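You operate a simulated robot arm through the tools that you are given. There is no shell and no other tool.

You are at the controls of a simulated robot arm. One attempt, no reset.

Task
Label the green bottle on the labelling machine.
Fine: one whole label; roller arm back, bottle back in the grey tray; the others stay unlabelled. Where these are worked on the way, their far stop is far enough and under half their travel is too little: roller arm.

Only the result counts: the job must be done as asked and must still hold three seconds after the hand-in. Knocking over, shifting, dropping, spilling or breaking anything else fails it.

Robot
A 6-joint arm with a fingered hand, fixed in place. Base frame: the origin is at the foot of the arm, x ahead of it, y to its left, z up; the work surface is at about z = 0.776. Readings come in m, degrees, newtons and seconds.
With the tool pointing down near the work surface it reaches from about 0.32 to 0.74 m from the base axis. Its first joint turns from -115.0 to 115.0 degrees. Payload 4 kg.
Tool frame: the origin (TCP) lies between the finger pads and is the grasp point; the fingertips stand 0.026 m ahead of it; z points along the fingers, y is the line along which they close. Largest opening 0.132 m; the body of the gripper starts 0.073 m behind the TCP. The gripper is a hand of 4 fingers: y runs from the thumb to the fingers, the wrist lies at [0, 0, -0.239] in the tool frame, and closing takes about 1.5 s.
Orientation is that of the tool frame in the base frame, as [roll, pitch, yaw] about the fixed x, y, z axes, in that order (R = Rz(yaw) Ry(pitch) Rx(roll)). With the fingers straight down and closing along the base's y, the tool's x points along the base's -x, its y along +y and its z along -z.

Tools
- The arm moves only by the tool jog_arm. Its argument "deltas" is a list of rows, each a list of 7 numbers: the shift along the tool's x, y, z in units of 40 mm (1.0 is 40 mm), then the turn, a rotation vector about the tool's x, y, z in units of 8 degrees (1.0 is 8 degrees), then the opening, from 0 (shut) to 1 (fully open). In form: [[tx, ty, tz, rx, ry, rz, gripper], ...]. A call has 1 to 20 rows; each row shifts and turns the commanded pose from where the row before left it, along the tool's axes as they then stand. A call with a number of a shift or a turn outside -1 to 1 is refused whole. Rows are played at 5 a second. More than 0.05 m and 8.6 degrees between two rows, or a gripper value outside its range, and nothing of the call is played. A pose out of reach is approached as far as the arm can. The call stops where the force on the tool passes 90 N (or 10 N more than at its start, if that is more) or the arm is blocked; 0.2 s more then pass. The fingers move at their own pace (about 0.153 m/s each) and stop on an object; they squeeze with about 29 N. The grip force told is the motor's: it shows also when the fingers shut on nothing. Time passes only in rows, and 0.2 s behind the last, so rows that do not move let the fingers close. The reply holds the time, the measured pose of the TCP, the force on the tool along the base axes, the opening and the grip force, in the units named above and with some noise, with the torque about the TCP (base axes, N m) and any sound that the robot's microphone picked up, and new pictures: "pictures" is both (left out), scene, wrist or none.
- Cameras (640 x 400 px; columns grow to the right, rows downward): "scene" is fixed at [0.3998, -0.5002, 1.528]; the picture's right is [0.76, -0.65, 0.00], its down [-0.49, -0.57, -0.66] and it looks along [0.43, 0.50, -0.75] (base axes); focal length 325 px, centre (320, 200). "wrist" rides on the gripper at [0.068, 0.002, -0.097] in the tool frame; the picture's right is [-0.03, 1.00, 0.00], its down [-0.82, -0.02, -0.58] and it looks along [-0.58, -0.02, 0.82] (tool axes); focal length 270 px, centre (320, 200). There is no depth. A picture from a camera that has moved, and an enlarged one, comes with that camera's place and axes in the base frame and with its lens.
- raise_lower(by): slides the trunk up (or, below 0, down) by that many m; the arm rides with it, the base frame stays. It gives what a move gives, with no picture.
- grasp_type(shape): the hand has 4 fingers and takes this shape, open, in about a second: jaw (thumb against the fingers, like two jaws); tri (thumb and two fingers); tip (a fingertip pinch); poke (one finger out to press); point (the index stretched); flat (the hand flat); cup (the hand cupped); fist (a fist). The gripper value then closes the fingers along that shape, each until it touches; the sizes above hold for jaw. It gives what a move gives, with no picture.
- enlarge(camera, box): a new picture of the part [left, top, right, bottom] of that camera's present view, enlarged. The clock stands still meanwhile.
- close_job(): hands the job in; it is judged then, once.

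Nothing tells you positions but the pictures and the camera data. Unless the task says otherwise, let go and move clear before handing in.

The tools are called after "Call:" as a command line: name --pt "numbers of a row" for each row, then --argument value for the rest, lists and objects as JSON in quotes. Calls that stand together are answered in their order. jog_arm: Moves the arm, as the interface text tells. Its arguments: {"type":"object","properties":{"deltas":{"type":"array","items":{"type":"array","items":{"type":"number"}}},"pictures":{"type":"string","enum":["both","scene","wrist","none"]}},"required":["deltas"]} The other tools are called the same way: raise_lower (by) slides the trunk up or down; grasp_type (shape) gives the hand a shape; enlarge (camera, box) takes an enlarged picture of a part of a camera's view; close_job () hands the job in.

At the start:

```text
clock: 0.0
ee_pos: [0.5512, -0.0609, 1.1673]
orientation: [179.9, 0.0, 180.0]
force: [-0.5, -1.3, 0.5]
moment: [-0.01, 0.03, 0.01]
opening: 0.1319
gripper_force: 0.1
shape: jaw
trunk travel left (down, up): [-0.925, 0.065]
```

scene: 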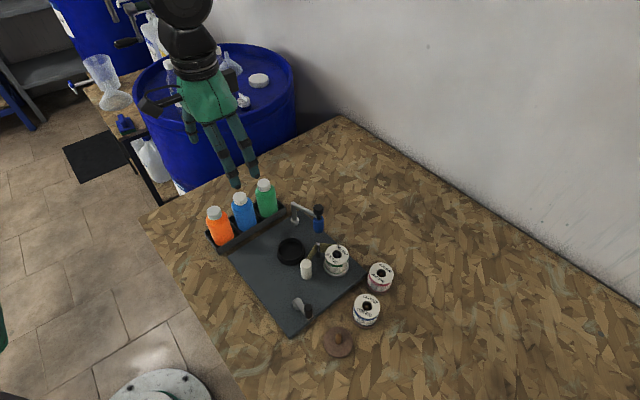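
wrist: 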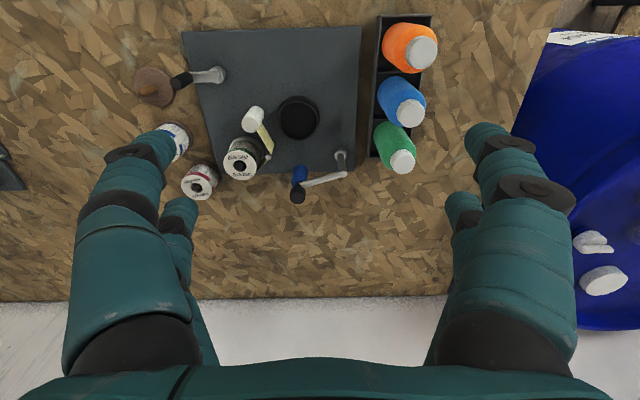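

I see a dark machine plate with a cup (bottle seat), a label spool with roller, two handles, and a tray with orange, blue and green bottles. I'll take closer pictures before moving.

Call:
enlarge --camera "scene" --box '[190, 160, 420, 370]'

Call:
enlarge --camera "wrist" --box '[120, 0, 460, 220]'

```text
1.90 times, centred on (305, 265) of scene
camera zoom: at [0.3998, -0.5002, 1.528], right [0.76, -0.65, 0.0], down [-0.49, -0.57, -0.66], along [0.43, 0.5, -0.75], focal length 618 px, centre (349, 76)
```

zoom: 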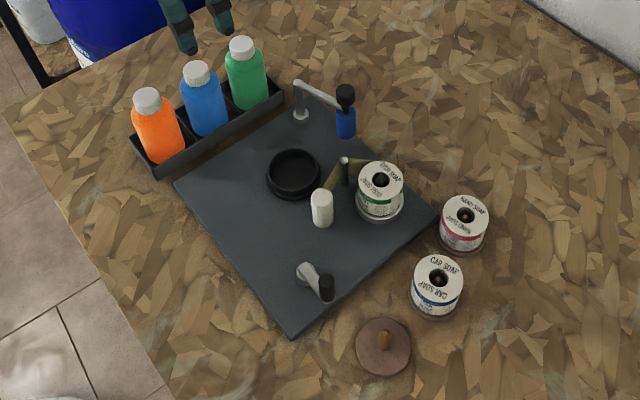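

```text
1.82 times, centred on (290, 110) of wrist
camera zoom: at [0.4814, -0.0585, 1.2624], right [0.03, 1.0, 0.0], down [0.82, -0.02, 0.58], along [0.58, -0.02, -0.82], focal length 491 px, centre (374, 364)
```

zoom: 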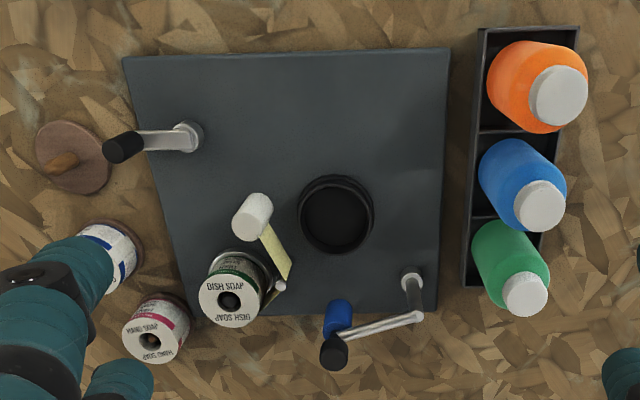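

The layout so far: seat near (0.64, -0.10), green cap near (0.675, 0.057, 0.905). The arm with the blue hanging roller looks like the roller arm. I'll move in for a closer look at the machine.

Call:
jog_arm --pt "0.25 -0.375 0.8 0 0 0 1" --pt "0.25 -0.375 0.8 0 0 0 1" --pt "0.25 -0.375 0.8 0 0 0 1" --pt "0.25 -0.375 0.8 0 0 0 1" --pt "0.25 -0.375 0.8 0 0 0 1" --pt "0.25 -0.375 0.8 0 0 0 1"

```text
clock: 1.4
ee_pos: [0.4902, -0.1515, 0.9739]
orientation: [-180.0, 0.0, 180.0]
force: [-0.1, -0.8, -0.3]
moment: [0.03, 0.01, 0.0]
opening: 0.1318
gripper_force: 0.2
shape: jaw
trunk travel left (down, up): [-0.925, 0.065]
camera wrist: at [0.4214, -0.1499, 1.0688], right [0.03, 1.0, 0.0], down [0.82, -0.02, 0.58], along [0.58, -0.01, -0.82], focal length 270 px, centre (320, 200)
```

scene: 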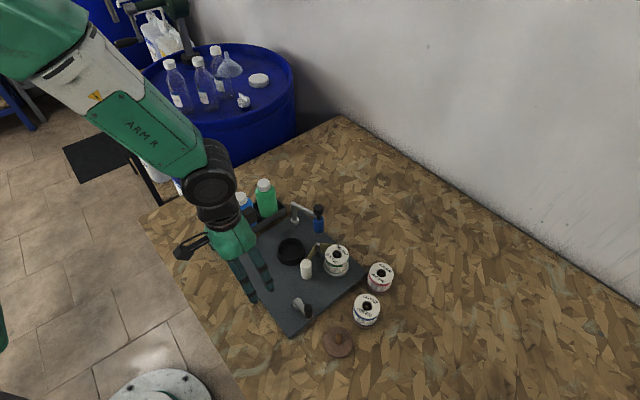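
wrist: 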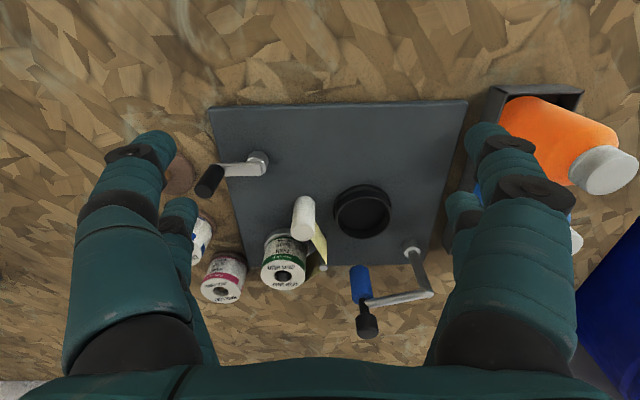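

Call:
enlarge --camera "wrist" --box '[180, 130, 460, 350]'

Call:
enlarge --camera "scene" --box '[250, 180, 360, 260]'

Call:
enlarge --camera "scene" --box '[270, 240, 400, 340]'

```text
1.82 times, centred on (320, 240) of wrist
camera zoom: at [0.4214, -0.1499, 1.0688], right [0.03, 1.0, 0.0], down [0.82, -0.02, 0.58], along [0.58, -0.01, -0.82], focal length 491 px, centre (320, 127)
```

zoom: 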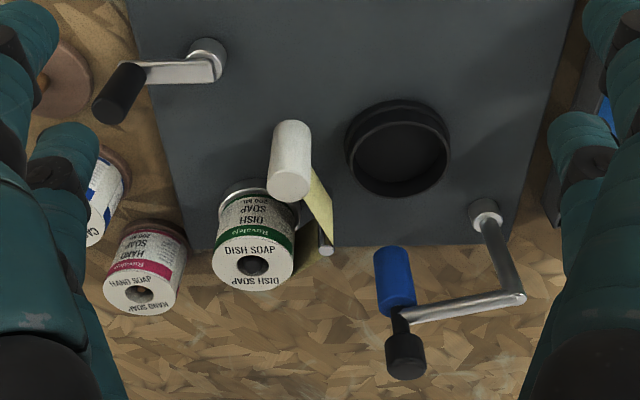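

```text
5.00 times, centred on (305, 220) of scene
camera zoom: at [0.3998, -0.5002, 1.528], right [0.76, -0.65, 0.0], down [-0.49, -0.57, -0.66], along [0.43, 0.5, -0.75], focal length 1624 px, centre (395, 100)
```

zoom: 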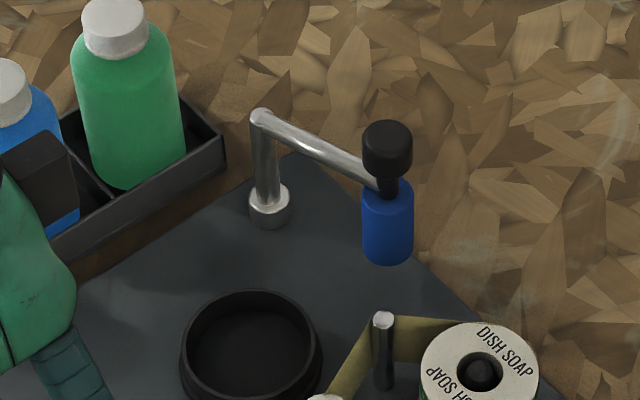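

```text
4.00 times, centred on (335, 290) of scene
camera zoom: at [0.3998, -0.5002, 1.528], right [0.76, -0.65, 0.0], down [-0.49, -0.57, -0.66], along [0.43, 0.5, -0.75], focal length 1299 px, centre (260, -160)
```

zoom: 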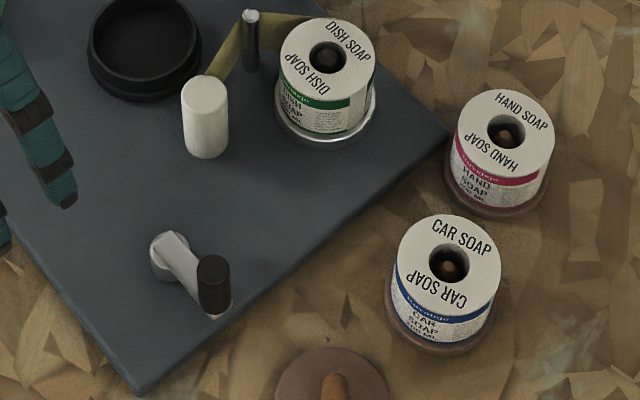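

The machine has a seat at about (0.64, -0.10), a roller arm whose post is near (0.708, -0.025), and a crank with its hub near (0.56, -0.22). The mounted spool is DISH SOAP with a green band. Next I'll move above the green bottle to line up a grasp.

Call:
jog_arm --pt "0 0 -0.75 0 0 0 1" --pt "-0.66 0.743 0 0 0 0 1" --pt "-0.66 0.743 0 0 0 0 1" --pt "-0.66 0.743 0 0 0 0 1" --pt "-0.66 0.743 0 0 0 0 1" --pt "-0.66 0.743 0 0 0 0 1" --pt "-0.66 0.743 0 0 0 0 1" --pt "-0.66 0.743 0 0 0 0 1"

```text
clock: 3.2
ee_pos: [0.6752, 0.0586, 1.0061]
orientation: [180.0, -0.1, 179.9]
force: [0.8, -0.2, 0.2]
moment: [-0.02, 0.02, -0.03]
opening: 0.1318
gripper_force: 0.0
shape: jaw
trunk travel left (down, up): [-0.925, 0.065]
camera wrist: at [0.6065, 0.0606, 1.101], right [0.03, 1.0, 0.0], down [0.82, -0.02, 0.58], along [0.58, -0.02, -0.82], focal length 270 px, centre (320, 200)
```

scene: 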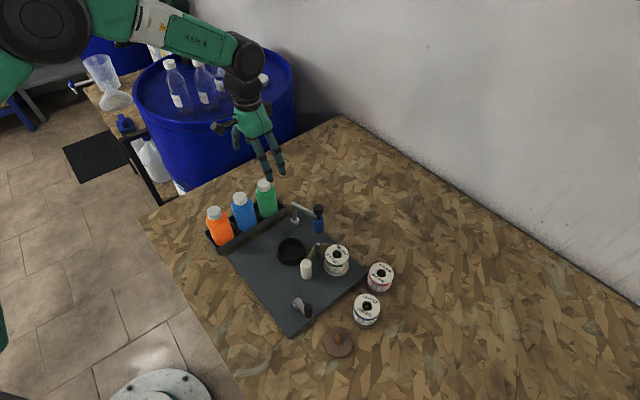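
wrist: 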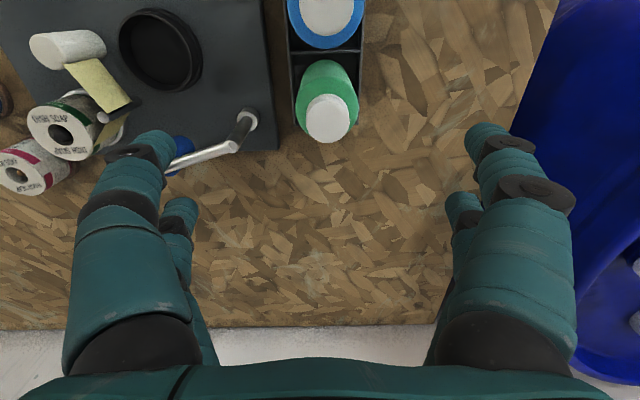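

The green bottle is almost directly below, centred near (0.674, 0.063). I'll centre on it, narrow the fingers and lower partway to check alignment.

Call:
jog_arm --pt "0 0.11 0 0 0 0 0.7" --pt "0 0 0.5 0 0 0 0.7" --pt "0 0 0.5 0 0 0 0.7" --pt "0 0 0 0 0 0 0.7"

Call:
enlarge --camera "scene" --box '[210, 120, 340, 230]'

```text
clock: 4.2
ee_pos: [0.6753, 0.0632, 0.9658]
orientation: [180.0, -0.1, 179.9]
force: [-0.7, -0.4, -0.8]
moment: [-0.04, -0.07, 0.0]
opening: 0.0926
gripper_force: 0.1
shape: jaw
trunk travel left (down, up): [-0.925, 0.065]
camera wrist: at [0.6064, 0.0654, 1.0608], right [0.03, 1.0, 0.0], down [0.82, -0.02, 0.58], along [0.58, -0.02, -0.82], focal length 270 px, centre (320, 200)
```

scene: 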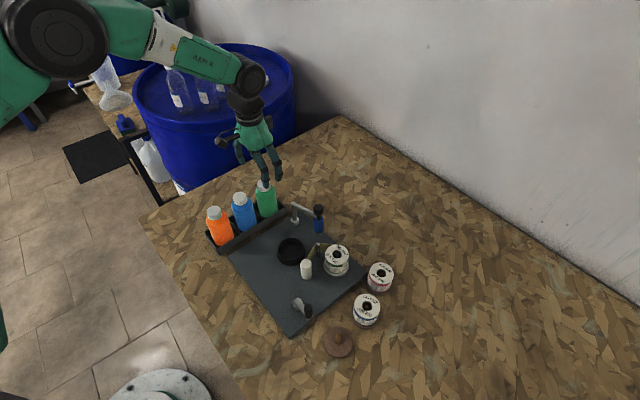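
wrist: 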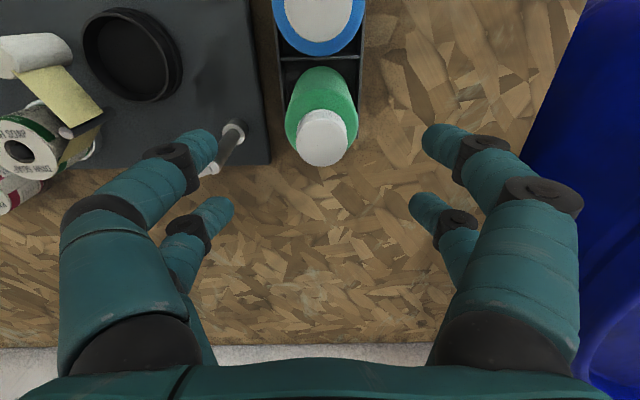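

```text
3.64 times, centred on (275, 175) of scene
camera zoom: at [0.3998, -0.5002, 1.528], right [0.76, -0.65, 0.0], down [-0.49, -0.57, -0.66], along [0.43, 0.5, -0.75], focal length 1181 px, centre (484, 291)
```

zoom: 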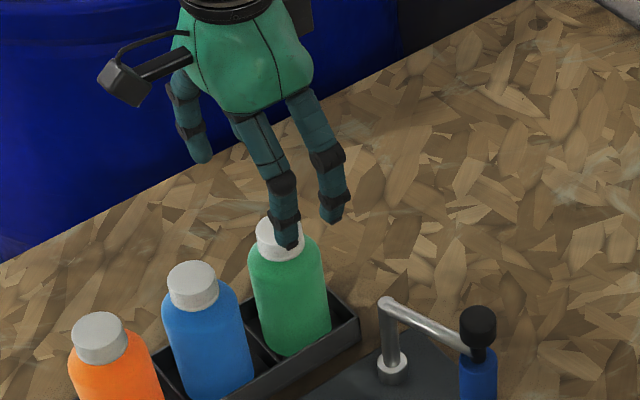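

Alignment is good; the finger pairs straddle the bottle. I'll lower most of the way and check.

Call:
jog_arm --pt "0 0.03 0.5 0 0 0 0.7" --pt "0 0 0.5 0 0 0 0.7" --pt "0 0 0.5 0 0 0 0.7" --pt "0 0 0.5 0 0 0 0.7"

Call:
enlarge --camera "scene" --box '[210, 120, 340, 230]'

```text
clock: 5.2
ee_pos: [0.6766, 0.0642, 0.8846]
orientation: [-179.9, 0.0, -180.0]
force: [-0.1, -0.1, 0.6]
moment: [-0.03, -0.03, -0.03]
opening: 0.0927
gripper_force: 0.2
shape: jaw
trunk travel left (down, up): [-0.925, 0.065]
camera wrist: at [0.6076, 0.0662, 0.9798], right [0.03, 1.0, 0.0], down [0.82, -0.02, 0.58], along [0.58, -0.02, -0.82], focal length 270 px, centre (320, 200)
```

scene: 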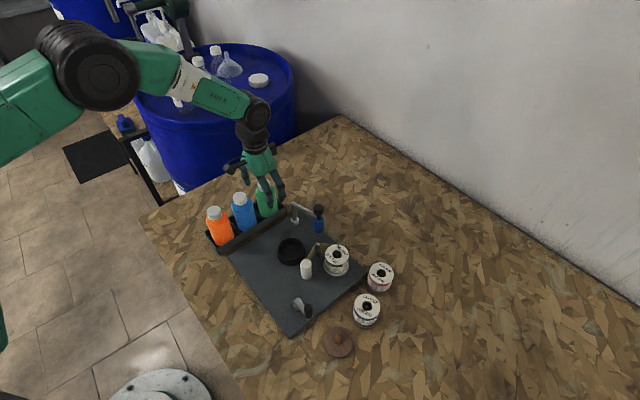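
wrist: 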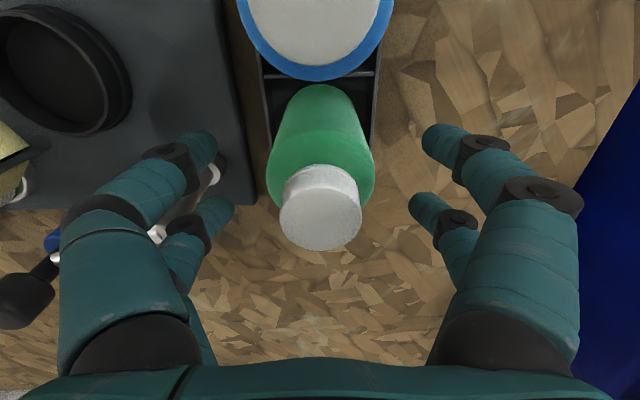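

```text
3.64 times, centred on (275, 175) of scene
camera zoom: at [0.3998, -0.5002, 1.528], right [0.76, -0.65, 0.0], down [-0.49, -0.57, -0.66], along [0.43, 0.5, -0.75], focal length 1181 px, centre (484, 291)
```

zoom: 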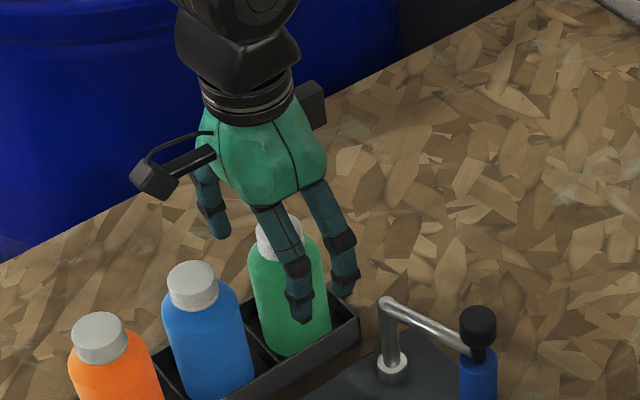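

Fingers straddle the bottle cleanly. I'll lower another 4 cm and close.

Call:
jog_arm --pt "0 0 0.5 0 0 0 0.7" --pt "0 0 0.45 0 0 0 0.7" --pt "0 0 0 0 0 0 0.35" --pt "0 0 0 0 0 0 0.2" --pt "0 0 0 0 0 0 0.2" --pt "0 0 0 0 0 0 0.2" --pt "0 0 0 0 0 0 0.2"

Call:
enlarge --camera "scene" --box '[210, 120, 340, 230]'

```text
clock: 6.8
ee_pos: [0.6774, 0.0628, 0.8473]
orientation: [180.0, 0.0, -179.9]
force: [-0.3, 0.1, -1.3]
moment: [0.03, 0.02, 0.03]
opening: 0.0338
gripper_force: 28.9
shape: jaw
trunk travel left (down, up): [-0.925, 0.065]
camera wrist: at [0.6079, 0.065, 0.9418], right [0.03, 1.0, 0.0], down [0.82, -0.02, 0.58], along [0.58, -0.02, -0.82], focal length 270 px, centre (320, 200)
```

scene: 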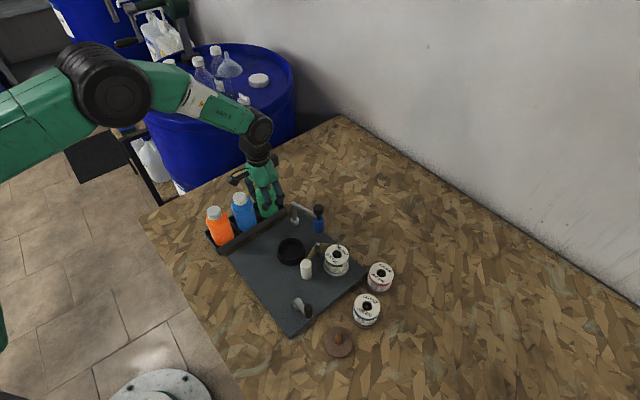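
wrist: 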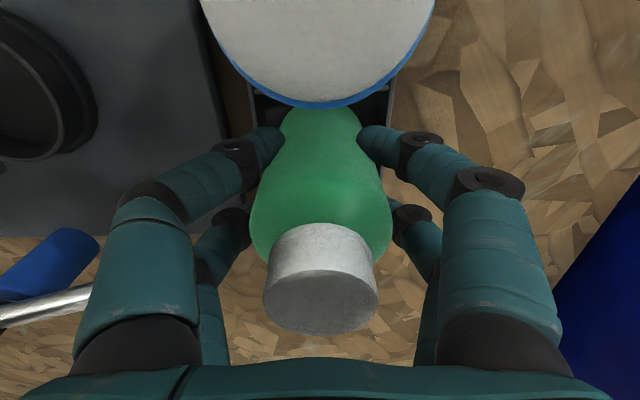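

```text
3.64 times, centred on (275, 175) of scene
camera zoom: at [0.3998, -0.5002, 1.528], right [0.76, -0.65, 0.0], down [-0.49, -0.57, -0.66], along [0.43, 0.5, -0.75], focal length 1181 px, centre (484, 291)
```

zoom: 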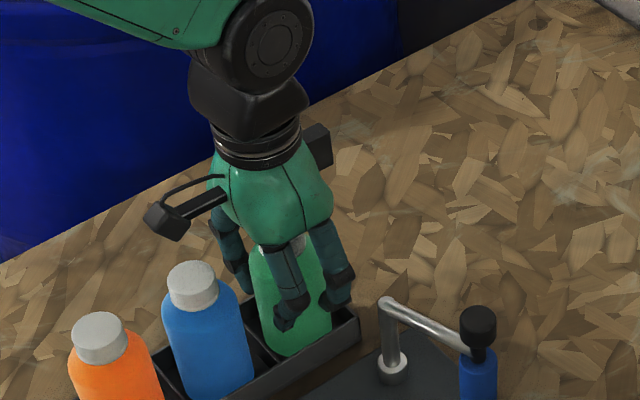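

The bottle is gripped. I'll lift it straight up out of the tray.

Call:
jog_arm --pt "0 0 -0.25 0 0 0 0.15" --pt "0 0 -0.5 0 0 0 0.15" --pt "0 0 -0.6 0 0 0 0.15" --pt "0 0 -0.6 0 0 0 0.15" --pt "0 0 -0.6 0 0 0 0.15" --pt "0 0 -0.6 0 0 0 0.15" --pt "0 0 -0.2 0 0 0 0.15"

Call:
enlarge --camera "scene" --box '[200, 110, 360, 260]'

```text
clock: 8.4
ee_pos: [0.676, 0.0619, 0.982]
orientation: [-180.0, 0.0, 179.8]
force: [0.2, 0.3, -2.8]
moment: [-0.01, 0.04, 0.0]
opening: 0.0339
gripper_force: 29.0
shape: jaw
trunk travel left (down, up): [-0.925, 0.065]
camera wrist: at [0.6063, 0.064, 1.0773], right [0.03, 1.0, 0.0], down [0.82, -0.02, 0.58], along [0.58, -0.02, -0.82], focal length 270 px, centre (320, 200)
```

scene: 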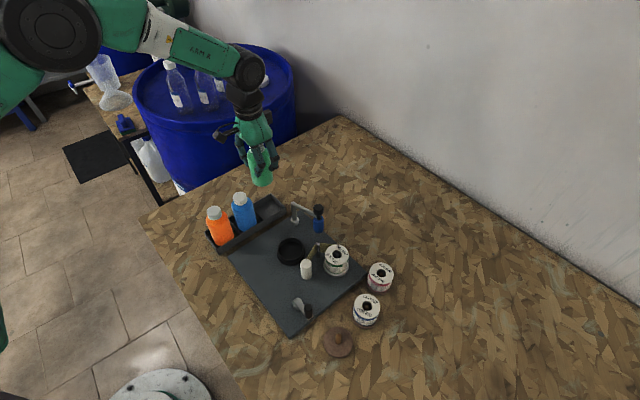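
wrist: 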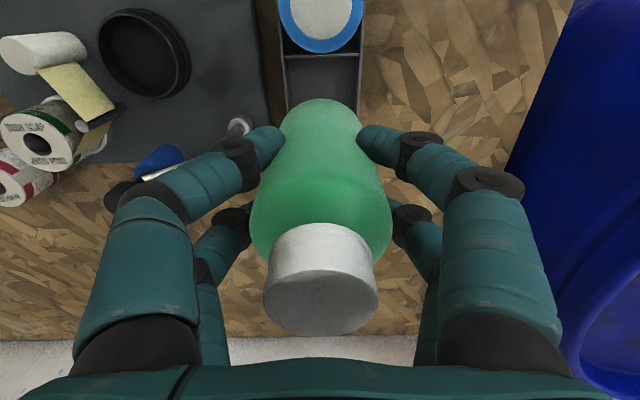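

```text
2.67 times, centred on (280, 185) of scene
camera zoom: at [0.3998, -0.5002, 1.528], right [0.76, -0.65, 0.0], down [-0.49, -0.57, -0.66], along [0.43, 0.5, -0.75], focal length 866 px, centre (427, 240)
```

zoom: 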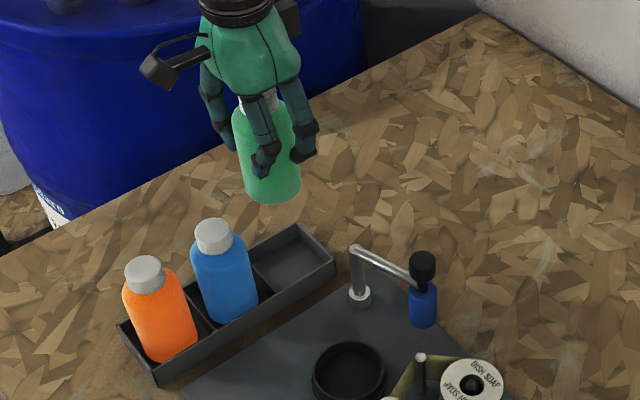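

The bottle is lifted and the tray cell is clear. I'll carry it over the seat and turn the hand 90°, so the fingers open along x and stay clear of the label strip.

Call:
jog_arm --pt "0.21 -0.808 0 0 0 0 0.15" --pt "0.21 -0.808 0 0 0 0 0.15" --pt "0.21 -0.808 0 0 0 0 0.15" --pt "0.21 -0.808 0 0 0 0 0.15" --pt "0.21 -0.808 0 0 0 0 0.15" --pt "0 0 0 0 0 0.9375 0.15" --pt "0 0 0 0 0 0.9375 0.15" --pt "0 0 0 0 0 0.9375 0.15" --pt "0 0 0 0 0 0.9375 0.15" --pt "0 0 0 0 0 0.9375 0.15" --pt "0 0 0 0 0 0.9375 0.15" --pt "0 0 0 0 0 0.9375 0.15" --pt "0 0 0 0 0 0.9375 0.15" --pt "0 0 0 0 0 0.9375 0.15" --pt "0 0 0 0 0 0.9375 0.15" --pt "0 0 0 0 0 0.9375 0.15" --pt "0 0 0 0 0 0.9375 0.15"

Call:
enlarge --camera "scene" --box '[220, 140, 380, 290]'

```text
clock: 12.0
ee_pos: [0.6342, -0.0968, 0.9812]
orientation: [180.0, 0.0, 89.8]
force: [-0.2, 0.3, -2.5]
moment: [0.02, -0.02, 0.0]
opening: 0.0335
gripper_force: 29.4
shape: jaw
trunk travel left (down, up): [-0.925, 0.065]
camera wrist: at [0.6348, -0.0298, 1.076], right [1.0, -0.03, 0.0], down [-0.02, -0.82, 0.58], along [-0.02, -0.58, -0.82], focal length 270 px, centre (320, 200)
```

scene: 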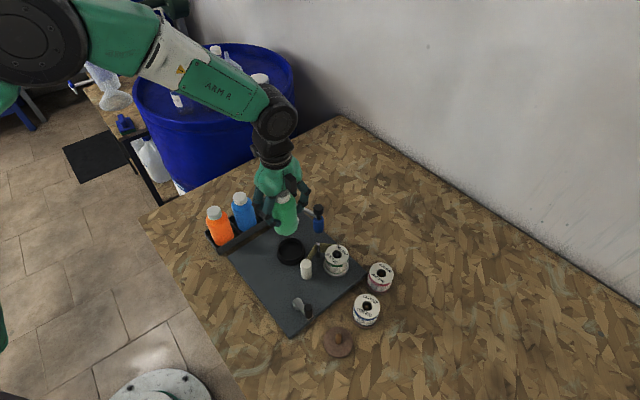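
wrist: 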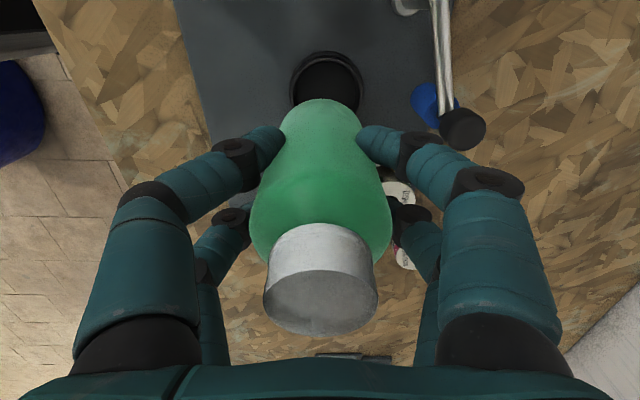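

```text
2.67 times, centred on (300, 215) of scene
camera zoom: at [0.3998, -0.5002, 1.528], right [0.76, -0.65, 0.0], down [-0.49, -0.57, -0.66], along [0.43, 0.5, -0.75], focal length 866 px, centre (373, 160)
```

zoom: 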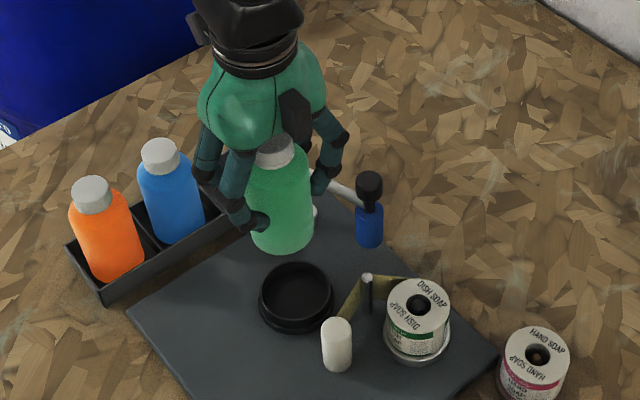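

I'm above the seat. I'll enlarge the wrist view to measure the offset between the bottle and the seat.

Call:
enlarge --camera "wrist" --box '[240, 20, 400, 120]'

Call:
enlarge --camera "scene" --box '[250, 190, 350, 280]'

```text
4.00 times, centred on (320, 70) of wrist
camera zoom: at [0.6348, -0.0298, 1.076], right [1.0, -0.03, 0.0], down [-0.02, -0.82, 0.58], along [-0.02, -0.58, -0.82], focal length 1081 px, centre (320, 720)
```

zoom: 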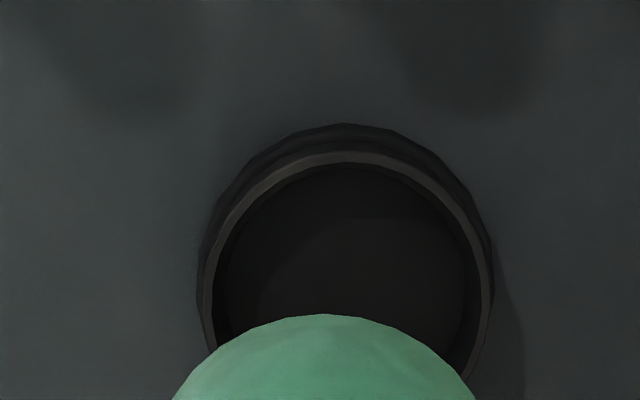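

```text
4.44 times, centred on (300, 235) of scene
camera zoom: at [0.3998, -0.5002, 1.528], right [0.76, -0.65, 0.0], down [-0.49, -0.57, -0.66], along [0.43, 0.5, -0.75], focal length 1443 px, centre (409, 44)
```

zoom: 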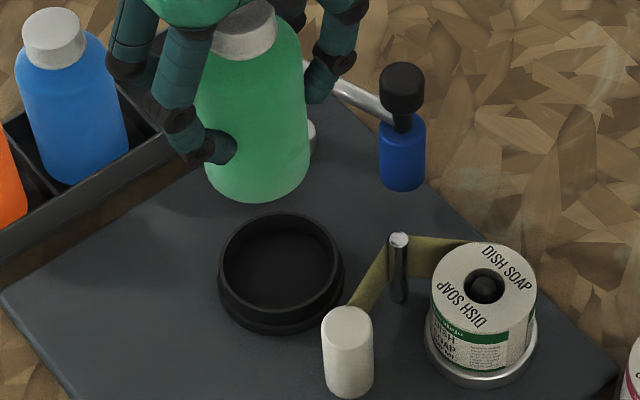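

The seat centre is about 6 mm further in +x and 4 mm in -y than the bottle. I'll shift by that, lower to just above the rim and re-check.

Call:
jog_arm --pt "-0.1 0.14 0 0 0 0 0.15" --pt "0 0 0.6 0 0 0 0.15" --pt "0 0 0.6 0 0 0 0.15" --pt "0 0 0.6 0 0 0 0.15" --pt "0 0 0 0 0 0 0.15"

Call:
enlarge --camera "wrist" --box '[240, 40, 400, 140]'

Call:
enlarge --camera "scene" --box '[250, 190, 350, 280]'

```text
clock: 13.2
ee_pos: [0.6397, -0.1019, 0.9107]
orientation: [-180.0, -0.1, 90.0]
force: [1.1, 0.2, -2.1]
moment: [0.02, -0.02, 0.0]
opening: 0.034
gripper_force: 28.7
shape: jaw
trunk travel left (down, up): [-0.925, 0.065]
camera wrist: at [0.6404, -0.034, 1.0054], right [1.0, -0.03, 0.0], down [-0.02, -0.82, 0.58], along [-0.01, -0.58, -0.82], focal length 270 px, centre (320, 200)
```

scene: 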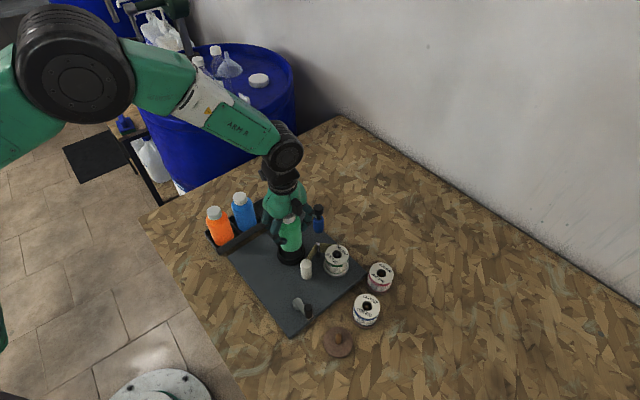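
wrist: 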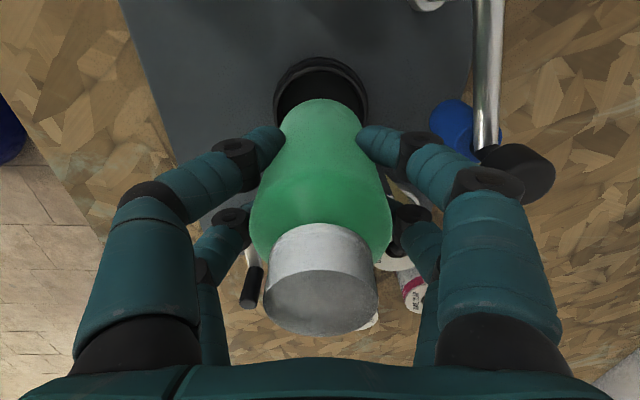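

```text
4.00 times, centred on (320, 90) of wrist
camera zoom: at [0.6404, -0.034, 1.0054], right [1.0, -0.03, 0.0], down [-0.02, -0.82, 0.58], along [-0.01, -0.58, -0.82], focal length 1081 px, centre (320, 640)
```

zoom: 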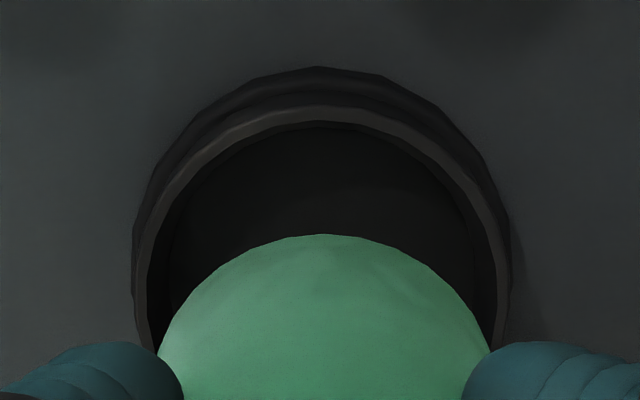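

```text
4.44 times, centred on (300, 235) of scene
camera zoom: at [0.3998, -0.5002, 1.528], right [0.76, -0.65, 0.0], down [-0.49, -0.57, -0.66], along [0.43, 0.5, -0.75], focal length 1443 px, centre (409, 44)
```

zoom: 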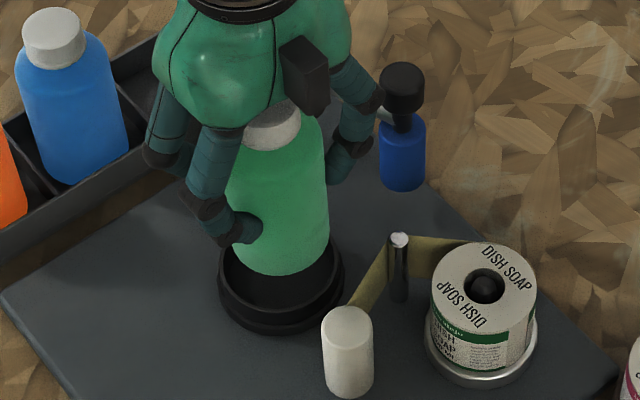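

The bottle is centred over the seat. I'll lower it gently and watch the force.

Call:
jog_arm --pt "0 0 0.25 0 0 0 0.15" --pt "0 0 0.25 0 0 0 0.15" --pt "0 0 0.25 0 0 0 0.15" --pt "0 0 0.25 0 0 0 0.15"

Call:
enlarge --camera "scene" --box '[250, 190, 350, 280]'

Call:
enlarge --camera "wrist" --box '[240, 40, 400, 140]'

```text
clock: 14.2
ee_pos: [0.6398, -0.1013, 0.8704]
orientation: [180.0, 0.0, 90.0]
force: [-0.5, 3.7, -0.2]
moment: [0.13, 0.02, 0.01]
opening: 0.0338
gripper_force: 28.7
shape: jaw
trunk travel left (down, up): [-0.925, 0.065]
camera wrist: at [0.6401, -0.0335, 0.9649], right [1.0, -0.03, 0.0], down [-0.02, -0.82, 0.58], along [-0.01, -0.58, -0.82], focal length 270 px, centre (320, 200)
```

scene: 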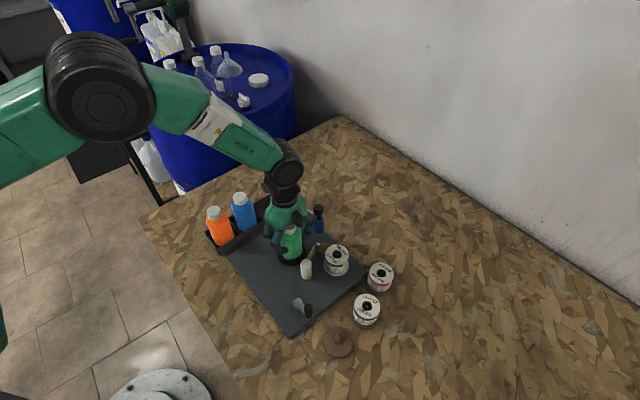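
wrist: 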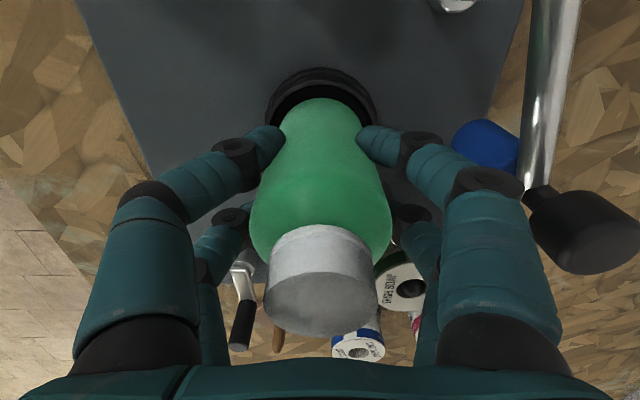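

```text
4.44 times, centred on (300, 235) of scene
camera zoom: at [0.3998, -0.5002, 1.528], right [0.76, -0.65, 0.0], down [-0.49, -0.57, -0.66], along [0.43, 0.5, -0.75], focal length 1443 px, centre (409, 44)
```

zoom: 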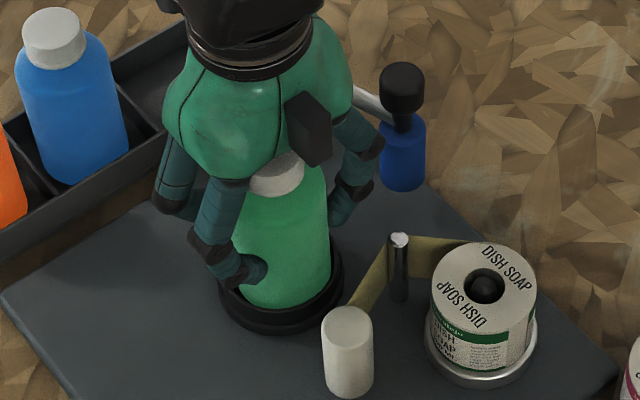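

```text
4.00 times, centred on (320, 90) of wrist
camera zoom: at [0.6401, -0.0335, 0.9649], right [1.0, -0.03, 0.0], down [-0.02, -0.82, 0.58], along [-0.01, -0.58, -0.82], focal length 1081 px, centre (320, 640)
```

zoom: 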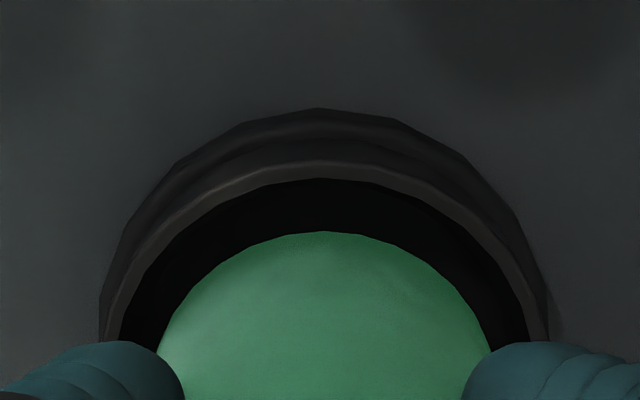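

A slight sideways force of +3.7 N in y shows the bottle touching the far rim. I'll shift about 3.5 mm in +y and go on down.

Call:
jog_arm --pt "0.09 0 -0.05 0 0 0 0.15" --pt "0 0 0 0 0 0 0.15" --pictures "none"

Call:
jog_arm --pt "0 0 0.1 0 0 0 0.15" --pt "0 0 0.1 0 0 0 0.15" --pictures "none"

```text
clock: 14.8
ee_pos: [0.6401, -0.0993, 0.8723]
orientation: [-179.9, 0.0, 89.9]
force: [0.0, -0.4, -2.2]
moment: [0.0, 0.02, 0.0]
opening: 0.034
gripper_force: 28.8
shape: jaw
trunk travel left (down, up): [-0.925, 0.065]
```

```text
clock: 15.4
ee_pos: [0.6399, -0.0983, 0.866]
orientation: [-180.0, 0.0, 89.9]
force: [-0.4, 0.2, 0.9]
moment: [-0.03, 0.05, -0.02]
opening: 0.0338
gripper_force: 29.5
shape: jaw
trunk travel left (down, up): [-0.925, 0.065]
```

The side force is gone and the bottle is beginning to take support. I'll continue down in small steps.

Call:
jog_arm --pt "0 0 0.04 0 0 0 0.15" --pt "0 0 0.0 0 0 0 0.15"

Call:
enlarge --camera "scene" --box '[250, 190, 350, 280]'

Call:
enlarge --camera "wrist" --box '[240, 40, 400, 140]'

```text
clock: 16.0
ee_pos: [0.6384, -0.0984, 0.8636]
orientation: [179.7, 0.0, 90.0]
force: [-0.3, 0.6, 12.2]
moment: [-0.01, 0.04, 0.03]
opening: 0.0341
gripper_force: 28.8
shape: jaw
trunk travel left (down, up): [-0.925, 0.065]
camera wrist: at [0.6397, -0.0299, 0.9584], right [1.0, -0.03, 0.0], down [-0.02, -0.82, 0.58], along [-0.01, -0.58, -0.82], focal length 270 px, centre (320, 200)
```

scene: 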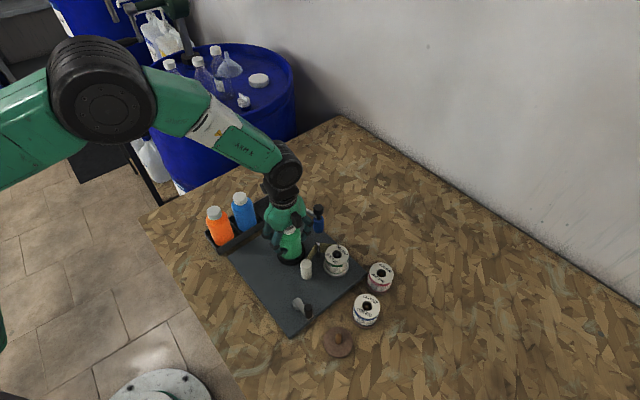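
wrist: 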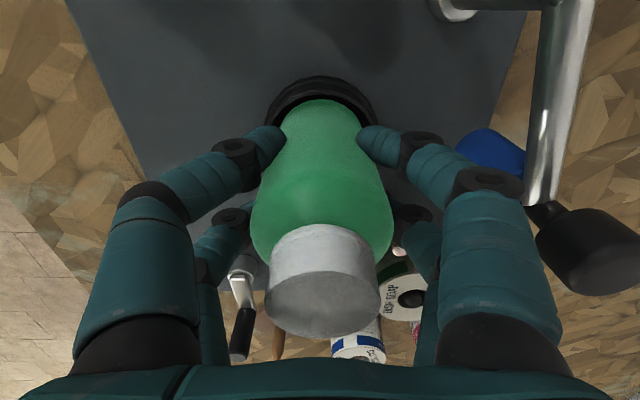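

```text
4.44 times, centred on (300, 235) of scene
camera zoom: at [0.3998, -0.5002, 1.528], right [0.76, -0.65, 0.0], down [-0.49, -0.57, -0.66], along [0.43, 0.5, -0.75], focal length 1443 px, centre (409, 44)
```

zoom: 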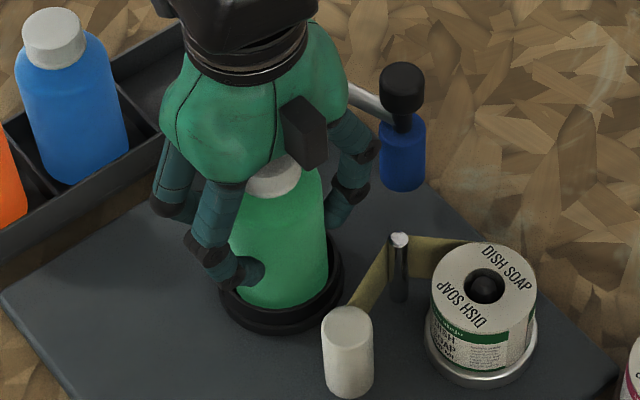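

```text
4.00 times, centred on (320, 90) of wrist
camera zoom: at [0.6397, -0.0299, 0.9584], right [1.0, -0.03, 0.0], down [-0.02, -0.82, 0.58], along [-0.01, -0.58, -0.82], focal length 1081 px, centre (320, 640)
```

zoom: 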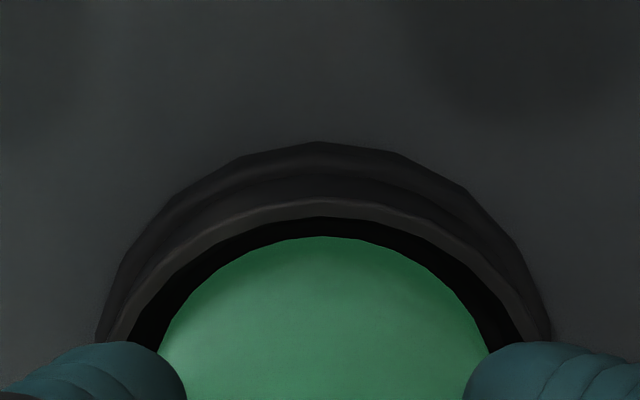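

The bottle has reached the seat floor and looks centred in the rim. I'll release it and lift straight up.

Call:
jog_arm --pt "0 0 -0.03 0 0 0 0.25" --pt "0 0 0 0 0 0 0.4" --pt "0 0 0 0 0 0 0.6" --pt "0 0 0 0 0 0 0.65" --pt "0 0 0 0 0 0 0.65"

Call:
enlarge --camera "scene" --box '[250, 190, 350, 280]'

```text
clock: 17.2
ee_pos: [0.6392, -0.0986, 0.863]
orientation: [-180.0, 0.0, 90.1]
force: [0.4, 0.2, -0.5]
moment: [-0.02, 0.03, 0.0]
opening: 0.0852
gripper_force: 0.1
shape: jaw
trunk travel left (down, up): [-0.925, 0.065]
camera wrist: at [0.6395, -0.0299, 0.9575], right [1.0, -0.03, 0.0], down [-0.02, -0.82, 0.58], along [-0.02, -0.58, -0.82], focal length 270 px, centre (320, 200)
```

scene: 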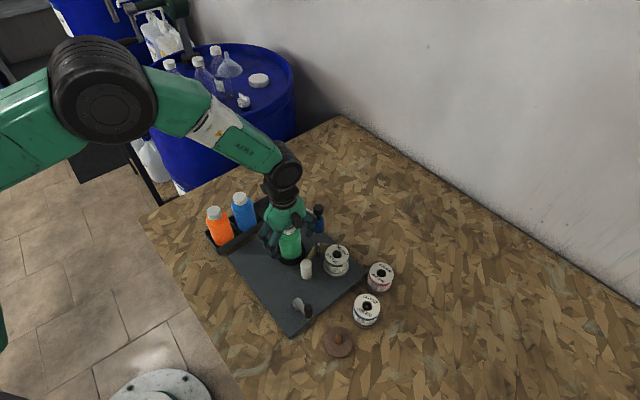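
wrist: 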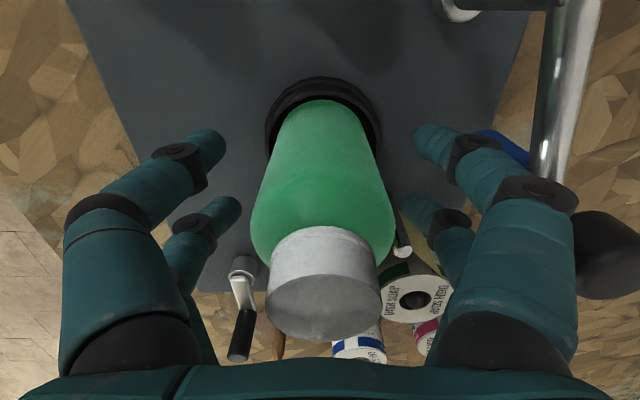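

```text
4.44 times, centred on (300, 235) of scene
camera zoom: at [0.3998, -0.5002, 1.528], right [0.76, -0.65, 0.0], down [-0.49, -0.57, -0.66], along [0.43, 0.5, -0.75], focal length 1443 px, centre (409, 44)
```

zoom: 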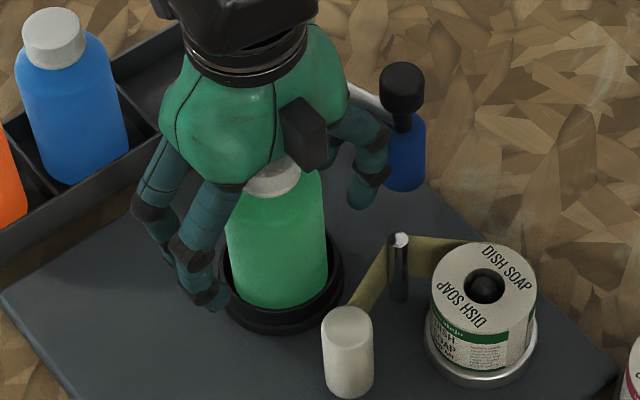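

The bottle stands in the seat. I'll raise the hand clear.

Call:
jog_arm --pt "0 0 -0.5 0 0 0 0.65" --pt "0 0 -0.8 0 0 0 0.65" --pt "0 0 -1 0 0 0 0.65" --pt "0 0 -1 0 0 0 0.65" --pt "0 0 -0.5 0 0 0 0.65"

Call:
enlarge --camera "scene" --box '[250, 190, 350, 280]'

Call:
enlarge --camera "wrist" --box '[180, 20, 560, 260]'

```text
clock: 18.4
ee_pos: [0.6395, -0.0978, 1.0168]
orientation: [180.0, 0.1, 90.1]
force: [0.5, 0.0, 0.3]
moment: [-0.02, 0.03, -0.01]
opening: 0.0855
gripper_force: 0.1
shape: jaw
trunk travel left (down, up): [-0.925, 0.065]
camera wrist: at [0.6408, -0.0292, 1.1109], right [1.0, -0.03, 0.0], down [-0.02, -0.82, 0.58], along [-0.02, -0.58, -0.82], focal length 270 px, centre (320, 200)
```

scene: 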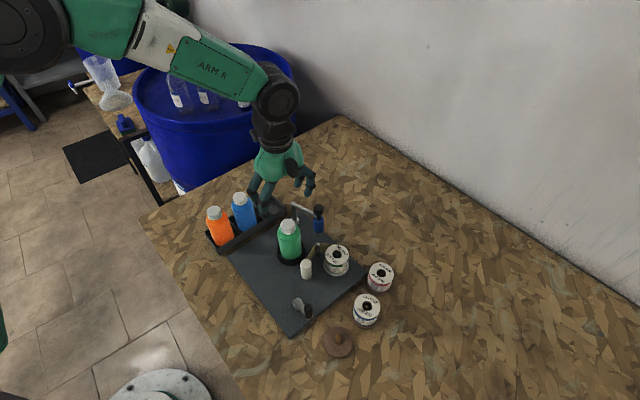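
wrist: 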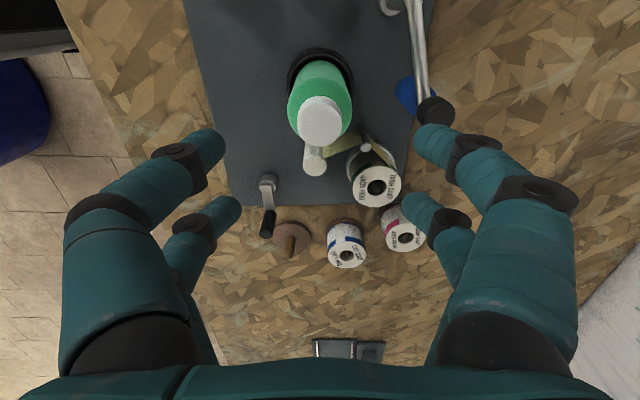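

```text
4.44 times, centred on (300, 235) of scene
camera zoom: at [0.3998, -0.5002, 1.528], right [0.76, -0.65, 0.0], down [-0.49, -0.57, -0.66], along [0.43, 0.5, -0.75], focal length 1443 px, centre (409, 44)
```

zoom: 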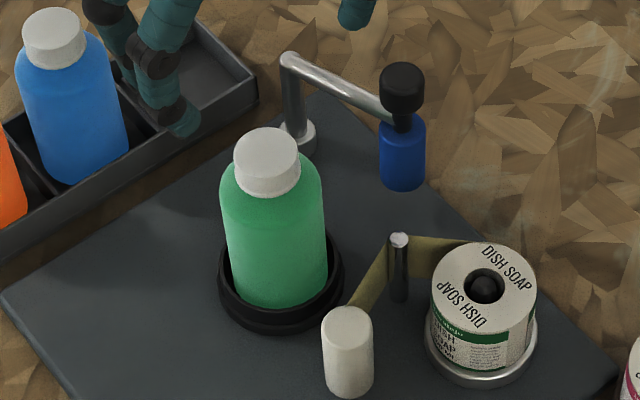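

```text
1.67 times, centred on (370, 140) of wrist
camera zoom: at [0.6408, -0.0292, 1.1109], right [1.0, -0.03, 0.0], down [-0.02, -0.82, 0.58], along [-0.02, -0.58, -0.82], focal length 450 px, centre (237, 300)
```

zoom: 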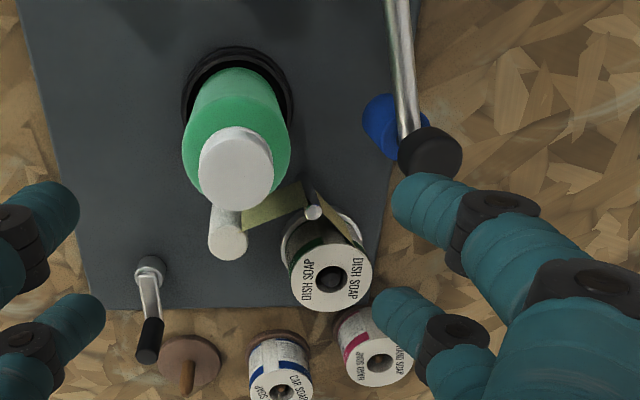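

The bottle is upright in the seat. To push the roller arm I'll try the "poke" shape and check where the finger ends up.

Call:
grasp_type --shape "poke"

Call:
enlarge --camera "wrist" --box '[0, 0, 640, 400]'

Call:
enlarge --camera "scene" --box '[220, 120, 350, 240]'

```text
clock: 19.3
ee_pos: [0.6408, -0.0981, 1.016]
orientation: [179.9, 0.0, 90.0]
force: [0.0, -0.1, -0.2]
moment: [-0.03, 0.01, -0.03]
opening: 0.0001
gripper_force: 0.1
shape: poke
trunk travel left (down, up): [-0.925, 0.065]
```

```text
1.00 times, centred on (320, 200) of wrist (not enlarged: the box is as wide or as high as the picture)
camera zoom: at [0.641, -0.0292, 1.1103], right [1.0, -0.03, 0.0], down [-0.02, -0.82, 0.58], along [-0.02, -0.58, -0.82], focal length 270 px, centre (320, 200)
```

zoom: 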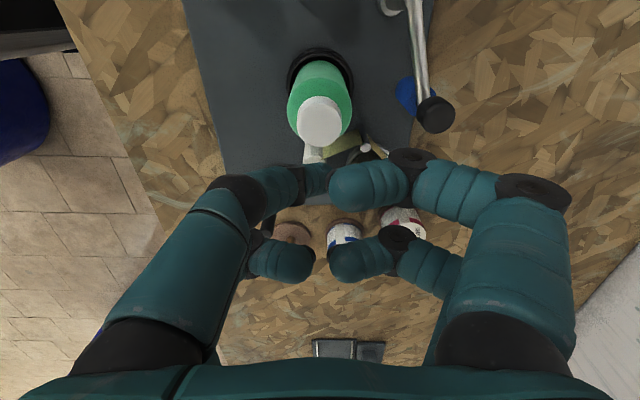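

```text
3.33 times, centred on (285, 180) of scene
camera zoom: at [0.3998, -0.5002, 1.528], right [0.76, -0.65, 0.0], down [-0.49, -0.57, -0.66], along [0.43, 0.5, -0.75], focal length 1082 px, centre (437, 267)
```

zoom: 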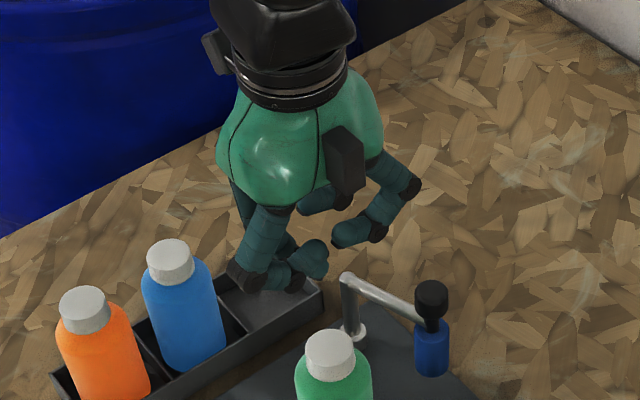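

"Poke" curls every finger with none clearly out. I'll try "point" instead.

Call:
grasp_type --shape "point"

Call:
enlarge --camera "wrist" --box '[0, 0, 640, 400]'

Call:
enlarge --camera "scene" --box '[220, 120, 350, 240]'

```text
clock: 20.2
ee_pos: [0.6397, -0.0974, 1.0153]
orientation: [-180.0, 0.1, 90.1]
force: [-0.4, 0.3, -0.4]
moment: [0.0, 0.02, 0.02]
opening: 0.0002
gripper_force: 0.1
shape: point
trunk travel left (down, up): [-0.925, 0.065]
```

```text
1.00 times, centred on (320, 200) of wrist (not enlarged: the box is as wide or as high as the picture)
camera zoom: at [0.641, -0.0292, 1.1103], right [1.0, -0.03, 0.0], down [-0.02, -0.82, 0.58], along [-0.02, -0.58, -0.82], focal length 270 px, centre (320, 200)
```

zoom: 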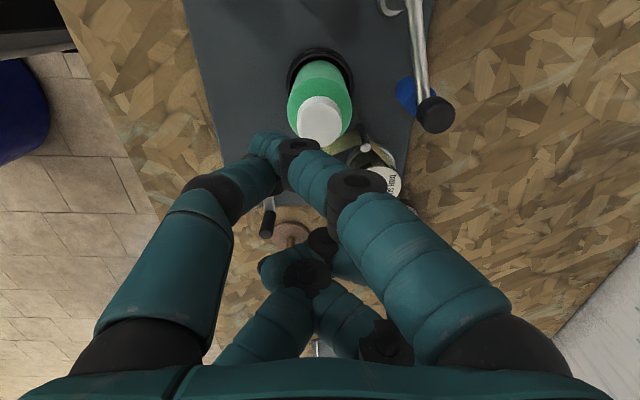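

```text
3.33 times, centred on (285, 180) of scene
camera zoom: at [0.3998, -0.5002, 1.528], right [0.76, -0.65, 0.0], down [-0.49, -0.57, -0.66], along [0.43, 0.5, -0.75], focal length 1082 px, centre (437, 267)
```

zoom: 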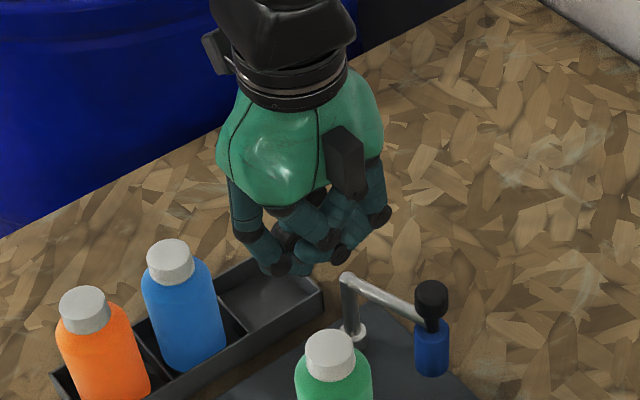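

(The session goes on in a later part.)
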